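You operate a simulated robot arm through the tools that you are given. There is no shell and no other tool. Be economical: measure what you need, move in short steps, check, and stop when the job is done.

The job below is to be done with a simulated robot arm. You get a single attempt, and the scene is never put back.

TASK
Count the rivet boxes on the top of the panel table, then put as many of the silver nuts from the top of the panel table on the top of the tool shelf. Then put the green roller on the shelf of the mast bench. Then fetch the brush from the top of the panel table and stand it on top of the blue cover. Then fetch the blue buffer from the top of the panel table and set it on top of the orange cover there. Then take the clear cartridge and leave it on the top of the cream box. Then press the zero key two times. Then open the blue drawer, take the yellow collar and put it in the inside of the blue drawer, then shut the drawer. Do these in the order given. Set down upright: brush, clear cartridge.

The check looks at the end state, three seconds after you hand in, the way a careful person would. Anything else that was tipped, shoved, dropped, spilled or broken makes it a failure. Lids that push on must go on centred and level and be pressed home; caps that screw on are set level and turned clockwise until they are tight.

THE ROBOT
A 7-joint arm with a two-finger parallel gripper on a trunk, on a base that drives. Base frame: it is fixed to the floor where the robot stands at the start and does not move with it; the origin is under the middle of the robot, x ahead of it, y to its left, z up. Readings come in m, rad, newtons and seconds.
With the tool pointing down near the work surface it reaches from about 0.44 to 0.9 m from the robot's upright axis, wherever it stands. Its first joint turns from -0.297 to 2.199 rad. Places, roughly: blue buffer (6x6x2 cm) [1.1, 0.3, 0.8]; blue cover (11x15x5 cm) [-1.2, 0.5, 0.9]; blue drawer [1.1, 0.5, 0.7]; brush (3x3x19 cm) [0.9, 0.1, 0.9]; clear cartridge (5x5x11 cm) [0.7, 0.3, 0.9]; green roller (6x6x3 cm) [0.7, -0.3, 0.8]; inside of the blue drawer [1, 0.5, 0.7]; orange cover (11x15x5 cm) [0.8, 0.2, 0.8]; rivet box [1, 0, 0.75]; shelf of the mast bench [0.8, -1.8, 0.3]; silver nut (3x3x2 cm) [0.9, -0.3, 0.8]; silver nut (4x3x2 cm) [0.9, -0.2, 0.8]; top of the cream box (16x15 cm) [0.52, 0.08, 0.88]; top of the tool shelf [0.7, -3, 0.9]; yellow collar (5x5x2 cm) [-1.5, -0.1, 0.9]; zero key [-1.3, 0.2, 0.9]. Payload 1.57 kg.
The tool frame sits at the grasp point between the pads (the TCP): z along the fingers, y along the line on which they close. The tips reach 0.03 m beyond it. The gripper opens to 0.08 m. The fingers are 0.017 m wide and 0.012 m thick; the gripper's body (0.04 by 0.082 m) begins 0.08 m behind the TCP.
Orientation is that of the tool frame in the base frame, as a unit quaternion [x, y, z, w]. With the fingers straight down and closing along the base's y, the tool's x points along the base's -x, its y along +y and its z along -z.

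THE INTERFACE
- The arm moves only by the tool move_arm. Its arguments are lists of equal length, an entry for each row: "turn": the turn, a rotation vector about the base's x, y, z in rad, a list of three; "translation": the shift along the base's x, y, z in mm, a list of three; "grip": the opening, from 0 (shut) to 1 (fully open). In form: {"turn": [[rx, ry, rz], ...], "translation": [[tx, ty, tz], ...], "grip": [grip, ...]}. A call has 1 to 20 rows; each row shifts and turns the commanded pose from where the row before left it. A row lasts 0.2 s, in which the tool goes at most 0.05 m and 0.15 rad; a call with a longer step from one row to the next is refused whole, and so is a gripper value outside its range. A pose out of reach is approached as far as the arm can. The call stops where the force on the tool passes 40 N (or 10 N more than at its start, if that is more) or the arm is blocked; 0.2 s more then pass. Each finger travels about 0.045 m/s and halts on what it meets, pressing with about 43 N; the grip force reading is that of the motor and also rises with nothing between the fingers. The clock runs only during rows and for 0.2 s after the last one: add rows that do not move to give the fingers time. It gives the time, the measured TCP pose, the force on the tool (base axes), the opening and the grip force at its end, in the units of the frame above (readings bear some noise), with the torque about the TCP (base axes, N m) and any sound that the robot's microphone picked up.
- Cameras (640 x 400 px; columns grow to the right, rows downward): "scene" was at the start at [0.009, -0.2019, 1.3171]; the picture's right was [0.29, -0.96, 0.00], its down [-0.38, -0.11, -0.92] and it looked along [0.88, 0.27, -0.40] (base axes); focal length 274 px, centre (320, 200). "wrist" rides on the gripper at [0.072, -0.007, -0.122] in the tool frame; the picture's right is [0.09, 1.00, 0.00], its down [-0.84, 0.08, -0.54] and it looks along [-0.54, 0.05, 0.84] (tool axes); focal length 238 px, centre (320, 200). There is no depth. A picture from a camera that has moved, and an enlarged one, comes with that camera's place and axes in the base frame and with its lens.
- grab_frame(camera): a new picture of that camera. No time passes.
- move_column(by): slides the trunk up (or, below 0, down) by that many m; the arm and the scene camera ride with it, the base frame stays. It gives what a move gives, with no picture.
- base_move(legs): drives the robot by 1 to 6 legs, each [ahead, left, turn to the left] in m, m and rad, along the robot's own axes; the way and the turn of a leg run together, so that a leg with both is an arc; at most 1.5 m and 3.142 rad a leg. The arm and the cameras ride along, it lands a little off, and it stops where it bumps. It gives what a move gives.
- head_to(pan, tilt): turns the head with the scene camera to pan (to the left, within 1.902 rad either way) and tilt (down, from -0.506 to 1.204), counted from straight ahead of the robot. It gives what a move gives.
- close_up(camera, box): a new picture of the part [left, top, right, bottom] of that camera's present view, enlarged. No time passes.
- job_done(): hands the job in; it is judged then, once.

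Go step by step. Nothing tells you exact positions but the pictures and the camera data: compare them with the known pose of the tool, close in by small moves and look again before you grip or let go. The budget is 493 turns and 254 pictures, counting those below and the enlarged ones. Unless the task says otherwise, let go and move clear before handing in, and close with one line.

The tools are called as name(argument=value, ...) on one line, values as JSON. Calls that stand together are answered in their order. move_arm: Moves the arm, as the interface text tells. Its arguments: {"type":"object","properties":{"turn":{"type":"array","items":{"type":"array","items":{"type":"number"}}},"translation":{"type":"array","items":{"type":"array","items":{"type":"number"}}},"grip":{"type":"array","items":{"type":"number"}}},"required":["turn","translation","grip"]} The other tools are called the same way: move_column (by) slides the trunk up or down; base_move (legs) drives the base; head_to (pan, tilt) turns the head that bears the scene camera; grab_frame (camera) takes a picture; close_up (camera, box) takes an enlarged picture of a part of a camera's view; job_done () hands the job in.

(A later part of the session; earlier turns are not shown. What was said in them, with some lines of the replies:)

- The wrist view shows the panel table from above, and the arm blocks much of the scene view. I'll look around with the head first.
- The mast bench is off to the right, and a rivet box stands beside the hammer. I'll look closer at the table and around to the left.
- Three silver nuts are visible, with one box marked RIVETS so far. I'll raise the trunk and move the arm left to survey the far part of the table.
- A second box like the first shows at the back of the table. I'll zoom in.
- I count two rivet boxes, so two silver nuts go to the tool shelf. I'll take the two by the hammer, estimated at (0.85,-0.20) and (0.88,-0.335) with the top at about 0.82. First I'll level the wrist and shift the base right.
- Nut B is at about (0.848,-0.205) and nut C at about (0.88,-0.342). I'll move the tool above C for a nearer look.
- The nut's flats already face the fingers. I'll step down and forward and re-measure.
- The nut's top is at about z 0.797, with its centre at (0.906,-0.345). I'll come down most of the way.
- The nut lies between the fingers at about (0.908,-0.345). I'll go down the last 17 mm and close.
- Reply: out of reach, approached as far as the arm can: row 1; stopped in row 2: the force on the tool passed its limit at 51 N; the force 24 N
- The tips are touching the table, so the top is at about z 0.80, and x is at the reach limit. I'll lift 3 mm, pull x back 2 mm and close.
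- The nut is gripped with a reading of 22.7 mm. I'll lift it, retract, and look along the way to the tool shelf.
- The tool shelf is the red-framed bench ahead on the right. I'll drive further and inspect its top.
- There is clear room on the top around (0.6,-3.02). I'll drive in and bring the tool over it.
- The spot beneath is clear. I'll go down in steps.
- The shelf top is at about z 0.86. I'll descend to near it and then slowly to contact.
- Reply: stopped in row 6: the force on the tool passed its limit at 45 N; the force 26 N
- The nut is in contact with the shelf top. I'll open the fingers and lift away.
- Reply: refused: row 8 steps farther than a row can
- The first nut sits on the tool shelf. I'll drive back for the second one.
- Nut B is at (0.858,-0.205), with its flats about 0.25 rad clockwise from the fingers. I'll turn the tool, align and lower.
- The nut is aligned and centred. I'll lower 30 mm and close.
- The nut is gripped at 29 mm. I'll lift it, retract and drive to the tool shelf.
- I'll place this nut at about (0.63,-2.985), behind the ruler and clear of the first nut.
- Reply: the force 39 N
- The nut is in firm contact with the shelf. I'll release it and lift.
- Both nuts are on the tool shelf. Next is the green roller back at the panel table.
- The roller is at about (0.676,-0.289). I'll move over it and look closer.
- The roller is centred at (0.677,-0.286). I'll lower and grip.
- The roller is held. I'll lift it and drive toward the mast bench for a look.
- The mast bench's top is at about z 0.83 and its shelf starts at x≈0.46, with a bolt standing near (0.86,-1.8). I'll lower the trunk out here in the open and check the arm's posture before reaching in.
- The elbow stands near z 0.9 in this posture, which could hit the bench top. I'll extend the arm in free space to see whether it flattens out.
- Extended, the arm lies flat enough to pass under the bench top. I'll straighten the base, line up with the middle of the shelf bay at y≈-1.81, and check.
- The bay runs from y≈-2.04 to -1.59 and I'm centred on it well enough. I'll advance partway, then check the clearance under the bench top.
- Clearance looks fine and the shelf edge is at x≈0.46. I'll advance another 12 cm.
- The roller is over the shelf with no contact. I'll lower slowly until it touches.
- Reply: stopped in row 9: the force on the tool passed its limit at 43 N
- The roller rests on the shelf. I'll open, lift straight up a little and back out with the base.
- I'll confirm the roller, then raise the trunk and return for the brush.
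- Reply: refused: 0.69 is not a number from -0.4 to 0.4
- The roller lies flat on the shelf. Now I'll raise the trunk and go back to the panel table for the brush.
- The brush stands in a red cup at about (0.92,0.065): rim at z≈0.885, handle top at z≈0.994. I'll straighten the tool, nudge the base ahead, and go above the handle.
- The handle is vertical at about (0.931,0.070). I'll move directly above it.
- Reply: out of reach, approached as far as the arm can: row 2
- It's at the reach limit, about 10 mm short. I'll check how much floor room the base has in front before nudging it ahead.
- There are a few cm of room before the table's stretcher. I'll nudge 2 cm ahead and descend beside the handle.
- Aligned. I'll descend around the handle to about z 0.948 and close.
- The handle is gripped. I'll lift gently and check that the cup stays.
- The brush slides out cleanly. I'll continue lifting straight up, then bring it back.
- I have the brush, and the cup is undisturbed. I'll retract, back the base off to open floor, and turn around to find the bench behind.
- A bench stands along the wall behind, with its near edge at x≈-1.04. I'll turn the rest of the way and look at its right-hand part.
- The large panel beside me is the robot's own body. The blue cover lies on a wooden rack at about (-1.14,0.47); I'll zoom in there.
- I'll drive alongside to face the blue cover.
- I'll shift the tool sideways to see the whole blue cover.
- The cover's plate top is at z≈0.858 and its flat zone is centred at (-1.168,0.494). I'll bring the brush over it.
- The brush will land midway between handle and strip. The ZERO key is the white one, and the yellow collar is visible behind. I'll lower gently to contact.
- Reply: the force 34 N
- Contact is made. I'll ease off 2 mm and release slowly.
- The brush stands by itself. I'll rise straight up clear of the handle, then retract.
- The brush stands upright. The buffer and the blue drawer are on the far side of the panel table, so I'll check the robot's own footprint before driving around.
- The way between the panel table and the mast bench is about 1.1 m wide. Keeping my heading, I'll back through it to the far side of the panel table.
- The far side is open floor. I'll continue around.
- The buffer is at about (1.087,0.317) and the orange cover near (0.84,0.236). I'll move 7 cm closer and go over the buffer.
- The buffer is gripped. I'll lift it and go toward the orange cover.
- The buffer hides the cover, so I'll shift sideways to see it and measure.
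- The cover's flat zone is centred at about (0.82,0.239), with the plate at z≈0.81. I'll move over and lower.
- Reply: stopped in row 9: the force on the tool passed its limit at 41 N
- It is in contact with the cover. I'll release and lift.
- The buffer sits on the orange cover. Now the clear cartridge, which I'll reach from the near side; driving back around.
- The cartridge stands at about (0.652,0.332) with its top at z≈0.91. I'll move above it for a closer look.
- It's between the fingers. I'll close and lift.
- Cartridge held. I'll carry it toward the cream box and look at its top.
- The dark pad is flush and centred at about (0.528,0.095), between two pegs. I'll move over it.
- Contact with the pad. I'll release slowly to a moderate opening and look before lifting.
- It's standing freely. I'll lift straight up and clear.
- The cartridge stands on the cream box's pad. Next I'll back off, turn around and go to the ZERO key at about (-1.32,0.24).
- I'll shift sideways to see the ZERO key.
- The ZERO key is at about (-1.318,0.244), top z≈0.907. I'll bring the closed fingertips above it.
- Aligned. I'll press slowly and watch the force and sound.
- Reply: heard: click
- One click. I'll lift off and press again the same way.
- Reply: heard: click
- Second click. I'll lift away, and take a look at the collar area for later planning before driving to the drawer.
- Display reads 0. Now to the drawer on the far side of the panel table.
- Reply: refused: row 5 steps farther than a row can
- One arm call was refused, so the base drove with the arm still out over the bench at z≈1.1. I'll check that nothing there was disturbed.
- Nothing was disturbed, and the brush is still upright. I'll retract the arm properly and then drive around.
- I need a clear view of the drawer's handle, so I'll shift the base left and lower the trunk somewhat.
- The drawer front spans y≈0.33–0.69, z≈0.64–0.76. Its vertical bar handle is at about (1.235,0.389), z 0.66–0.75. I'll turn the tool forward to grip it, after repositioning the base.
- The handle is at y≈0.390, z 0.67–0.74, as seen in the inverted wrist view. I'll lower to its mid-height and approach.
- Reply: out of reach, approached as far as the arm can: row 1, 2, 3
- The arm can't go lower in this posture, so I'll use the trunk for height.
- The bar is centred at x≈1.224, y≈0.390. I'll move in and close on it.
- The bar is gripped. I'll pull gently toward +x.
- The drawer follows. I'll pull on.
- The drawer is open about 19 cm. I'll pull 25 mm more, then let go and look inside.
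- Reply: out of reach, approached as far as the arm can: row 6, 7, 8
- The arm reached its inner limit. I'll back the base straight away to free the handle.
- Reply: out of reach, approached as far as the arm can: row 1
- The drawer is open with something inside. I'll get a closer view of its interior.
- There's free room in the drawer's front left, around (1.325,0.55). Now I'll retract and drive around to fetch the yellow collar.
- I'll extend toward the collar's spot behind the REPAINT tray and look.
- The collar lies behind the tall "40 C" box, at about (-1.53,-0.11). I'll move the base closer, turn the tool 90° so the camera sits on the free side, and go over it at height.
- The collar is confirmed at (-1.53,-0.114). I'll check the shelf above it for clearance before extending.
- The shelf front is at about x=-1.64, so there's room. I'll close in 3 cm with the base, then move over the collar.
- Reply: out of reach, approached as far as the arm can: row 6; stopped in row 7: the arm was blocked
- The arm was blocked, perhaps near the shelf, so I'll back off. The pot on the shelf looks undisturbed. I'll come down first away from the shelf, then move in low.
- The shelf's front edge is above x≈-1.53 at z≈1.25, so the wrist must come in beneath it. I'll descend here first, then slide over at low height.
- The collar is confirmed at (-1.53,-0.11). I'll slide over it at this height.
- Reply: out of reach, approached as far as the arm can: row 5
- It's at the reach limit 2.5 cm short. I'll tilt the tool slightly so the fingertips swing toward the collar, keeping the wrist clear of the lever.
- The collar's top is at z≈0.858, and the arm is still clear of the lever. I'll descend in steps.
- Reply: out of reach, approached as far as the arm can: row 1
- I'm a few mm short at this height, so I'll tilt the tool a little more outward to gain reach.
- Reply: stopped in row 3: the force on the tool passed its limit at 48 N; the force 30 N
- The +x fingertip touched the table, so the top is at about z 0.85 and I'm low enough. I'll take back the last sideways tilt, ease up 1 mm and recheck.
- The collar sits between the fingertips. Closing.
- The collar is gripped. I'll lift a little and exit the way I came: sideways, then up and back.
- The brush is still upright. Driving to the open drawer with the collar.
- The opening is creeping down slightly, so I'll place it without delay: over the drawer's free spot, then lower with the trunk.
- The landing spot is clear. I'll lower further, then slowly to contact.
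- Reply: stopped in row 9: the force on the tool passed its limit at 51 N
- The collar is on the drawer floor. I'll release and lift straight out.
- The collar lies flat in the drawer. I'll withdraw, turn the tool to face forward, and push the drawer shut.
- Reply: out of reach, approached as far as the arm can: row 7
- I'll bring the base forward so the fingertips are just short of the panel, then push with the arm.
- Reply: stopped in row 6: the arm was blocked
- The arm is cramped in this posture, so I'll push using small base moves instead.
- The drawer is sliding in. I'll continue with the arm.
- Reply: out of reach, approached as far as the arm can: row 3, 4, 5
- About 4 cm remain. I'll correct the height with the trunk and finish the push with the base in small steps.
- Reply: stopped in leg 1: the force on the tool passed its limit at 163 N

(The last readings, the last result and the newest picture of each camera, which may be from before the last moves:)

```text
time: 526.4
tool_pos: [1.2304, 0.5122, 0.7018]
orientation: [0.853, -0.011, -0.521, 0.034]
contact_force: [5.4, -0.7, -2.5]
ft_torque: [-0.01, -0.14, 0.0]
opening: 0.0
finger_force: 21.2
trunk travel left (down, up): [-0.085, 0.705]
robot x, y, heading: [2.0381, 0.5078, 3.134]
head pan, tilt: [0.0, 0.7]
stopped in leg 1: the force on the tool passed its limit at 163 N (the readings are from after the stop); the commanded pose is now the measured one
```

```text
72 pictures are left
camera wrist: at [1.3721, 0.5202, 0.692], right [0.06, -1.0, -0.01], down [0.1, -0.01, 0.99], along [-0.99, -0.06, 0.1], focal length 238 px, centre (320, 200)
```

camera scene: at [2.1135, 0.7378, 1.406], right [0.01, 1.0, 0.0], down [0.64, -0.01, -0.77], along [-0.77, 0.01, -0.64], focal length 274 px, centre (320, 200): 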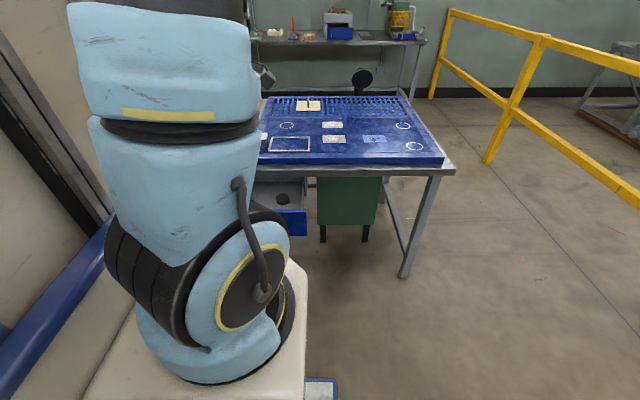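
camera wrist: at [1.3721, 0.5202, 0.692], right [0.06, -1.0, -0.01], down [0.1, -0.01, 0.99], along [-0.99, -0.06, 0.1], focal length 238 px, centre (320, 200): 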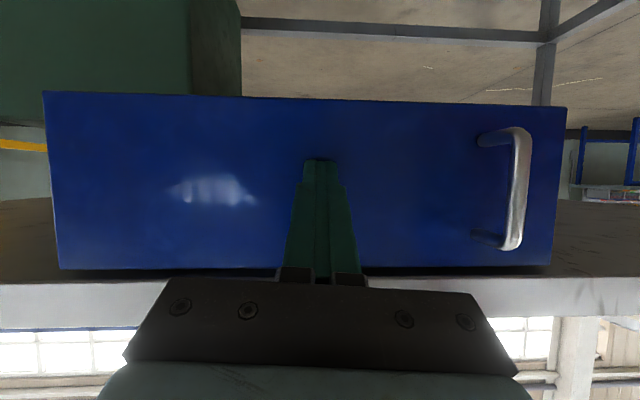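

The drawer has hit its stop. I'll back off, raise up, and check the drawer and the table.

base_move(legs=[[-0.25, 0, 0]])

grab_frame(camera="wrist")

move_column(by=0.4)

move_column(by=0.3)

head_to(pan=0.0, tilt=0.6)

grab_frame(camera="scene")

```text
time: 528.2
tool_pos: [1.4782, 0.5114, 0.7025]
orientation: [0.853, -0.012, -0.521, 0.033]
contact_force: [0.5, 0.6, 0.2]
ft_torque: [-0.01, -0.01, 0.03]
opening: 0.0
finger_force: 21.1
trunk travel left (down, up): [-0.085, 0.705]
robot x, y, heading: [2.2832, 0.5001, 3.127]
head pan, tilt: [0.0, 0.7]
```

```text
71 pictures are left
camera wrist: at [1.6196, 0.5204, 0.6924], right [0.06, -1.0, -0.01], down [0.1, -0.01, 0.99], along [-0.99, -0.06, 0.1], focal length 238 px, centre (320, 200)
```

wrist: 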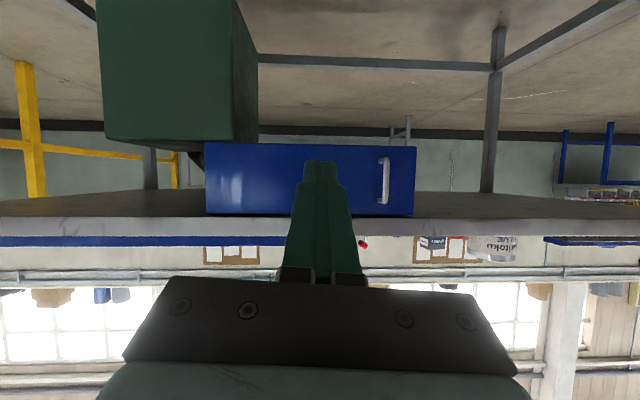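

```text
time: 532.0
tool_pos: [1.4778, 0.5134, 1.1013]
orientation: [0.853, -0.012, -0.521, 0.032]
contact_force: [-0.4, -0.2, -0.7]
ft_torque: [-0.01, -0.02, 0.01]
opening: 0.0
finger_force: 21.1
trunk travel left (down, up): [-0.485, 0.305]
robot x, y, heading: [2.2859, 0.5058, 3.13]
head pan, tilt: [0.0, 0.7]
```

```text
time: 535.0
tool_pos: [1.4797, 0.5118, 1.4017]
orientation: [0.852, -0.012, -0.522, 0.031]
contact_force: [-0.1, -0.1, -0.5]
ft_torque: [0.01, 0.01, 0.02]
opening: 0.0
finger_force: 21.3
trunk travel left (down, up): [-0.785, 0.005]
robot x, y, heading: [2.284, 0.5053, 3.129]
head pan, tilt: [0.0, 0.7]
```

```text
time: 535.7
tool_pos: [1.4778, 0.5102, 1.4017]
orientation: [0.852, -0.012, -0.522, 0.031]
contact_force: [0.2, -0.4, -0.2]
ft_torque: [-0.01, 0.01, 0.02]
opening: 0.0001
finger_force: 21.3
trunk travel left (down, up): [-0.785, 0.005]
robot x, y, heading: [2.2866, 0.5078, 3.13]
head pan, tilt: [0.0, 0.6]
```

```text
70 pictures are left
camera scene: at [2.2782, 0.7358, 1.4095], right [0.01, 1.0, 0.0], down [0.57, -0.01, -0.82], along [-0.82, 0.01, -0.57], focal length 274 px, centre (320, 200)
```

scene: 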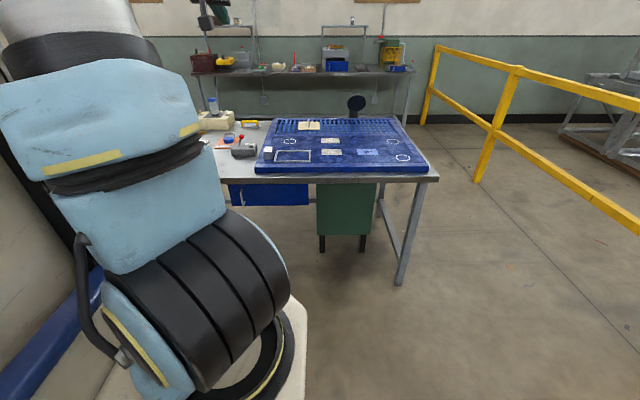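

The drawer is shut. I'll check the panel table and the far bench once more.

close_up(camera="scene", box=[180, 40, 440, 220])

head_to(pan=0.15, tilt=0.4)

base_move(legs=[[0, 0.9, 0]])

head_to(pan=-0.6, tilt=0.5)

grab_frame(camera="scene")

```text
2.22 times, centred on (310, 130) of scene
camera zoom: at [2.2782, 0.7358, 1.4095], right [0.01, 1.0, 0.0], down [0.57, -0.01, -0.82], along [-0.82, 0.01, -0.57], focal length 609 px, centre (342, 356)
```

zoom: 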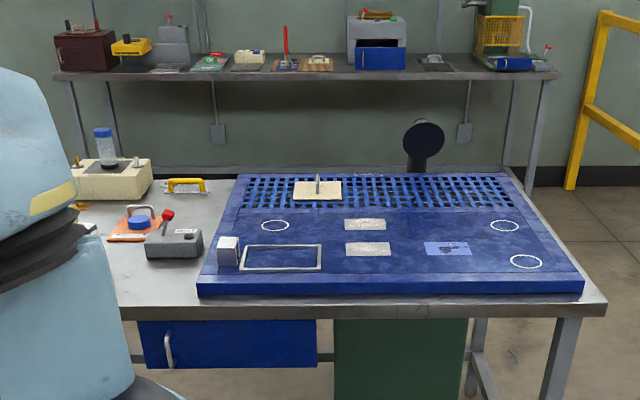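

```text
time: 536.4
tool_pos: [1.4793, 0.5095, 1.4018]
orientation: [0.852, -0.011, -0.522, 0.031]
contact_force: [0.9, 0.2, -0.4]
ft_torque: [-0.02, 0.03, 0.0]
opening: 0.0
finger_force: 21.6
trunk travel left (down, up): [-0.785, 0.005]
robot x, y, heading: [2.2821, 0.5049, 3.125]
head pan, tilt: [0.15, 0.4]
```

```text
time: 541.3
tool_pos: [1.4657, -0.4206, 1.4026]
orientation: [0.852, -0.013, -0.522, 0.03]
contact_force: [1.1, -1.2, -0.8]
ft_torque: [-0.01, -0.03, -0.01]
opening: 0.0
finger_force: 21.8
trunk travel left (down, up): [-0.785, 0.005]
robot x, y, heading: [2.2714, -0.4282, 3.131]
head pan, tilt: [0.15, 0.4]
```

```text
time: 542.4
tool_pos: [1.4669, -0.4194, 1.4027]
orientation: [0.853, -0.013, -0.521, 0.031]
contact_force: [-0.1, -0.8, -1.1]
ft_torque: [0.02, -0.01, 0.0]
opening: 0.0
finger_force: 20.9
trunk travel left (down, up): [-0.785, 0.005]
robot x, y, heading: [2.2667, -0.4283, 3.127]
head pan, tilt: [-0.6, 0.499]
```

```text
68 pictures are left
camera scene: at [2.2799, -0.1452, 1.4186], right [0.58, 0.82, 0.0], down [0.39, -0.28, -0.88], along [-0.72, 0.51, -0.48], focal length 274 px, centre (320, 200)
```

scene: 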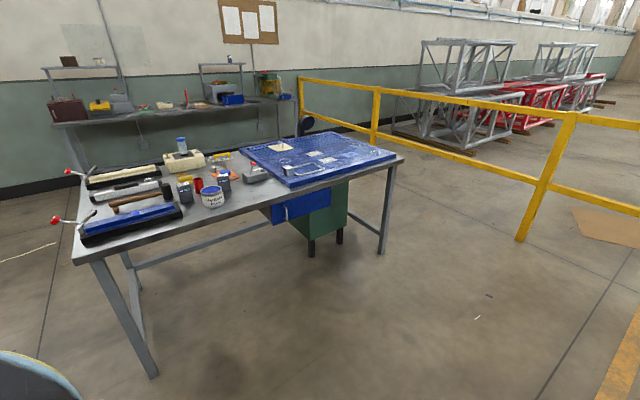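

close_up(camera="scene", box=[60, 100, 400, 270])

```text
1.88 times, centred on (230, 185) of scene
camera zoom: at [2.2799, -0.1452, 1.4186], right [0.58, 0.82, 0.0], down [0.39, -0.28, -0.88], along [-0.72, 0.51, -0.48], focal length 516 px, centre (489, 228)
```

zoom: 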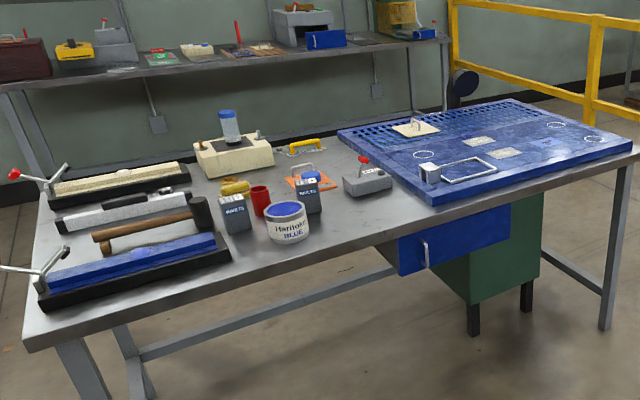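

Everything is in place and upright, the drawer is shut, and the arm is clear. Handing in.

job_done()

```text
The job is handed in.
```

I finished all the steps in the order given and handed the job in. I counted two rivet boxes, so I moved two silver nuts to the tool shelf. Before handing in I saw the brush and clear cartridge still upright and the drawer shut.
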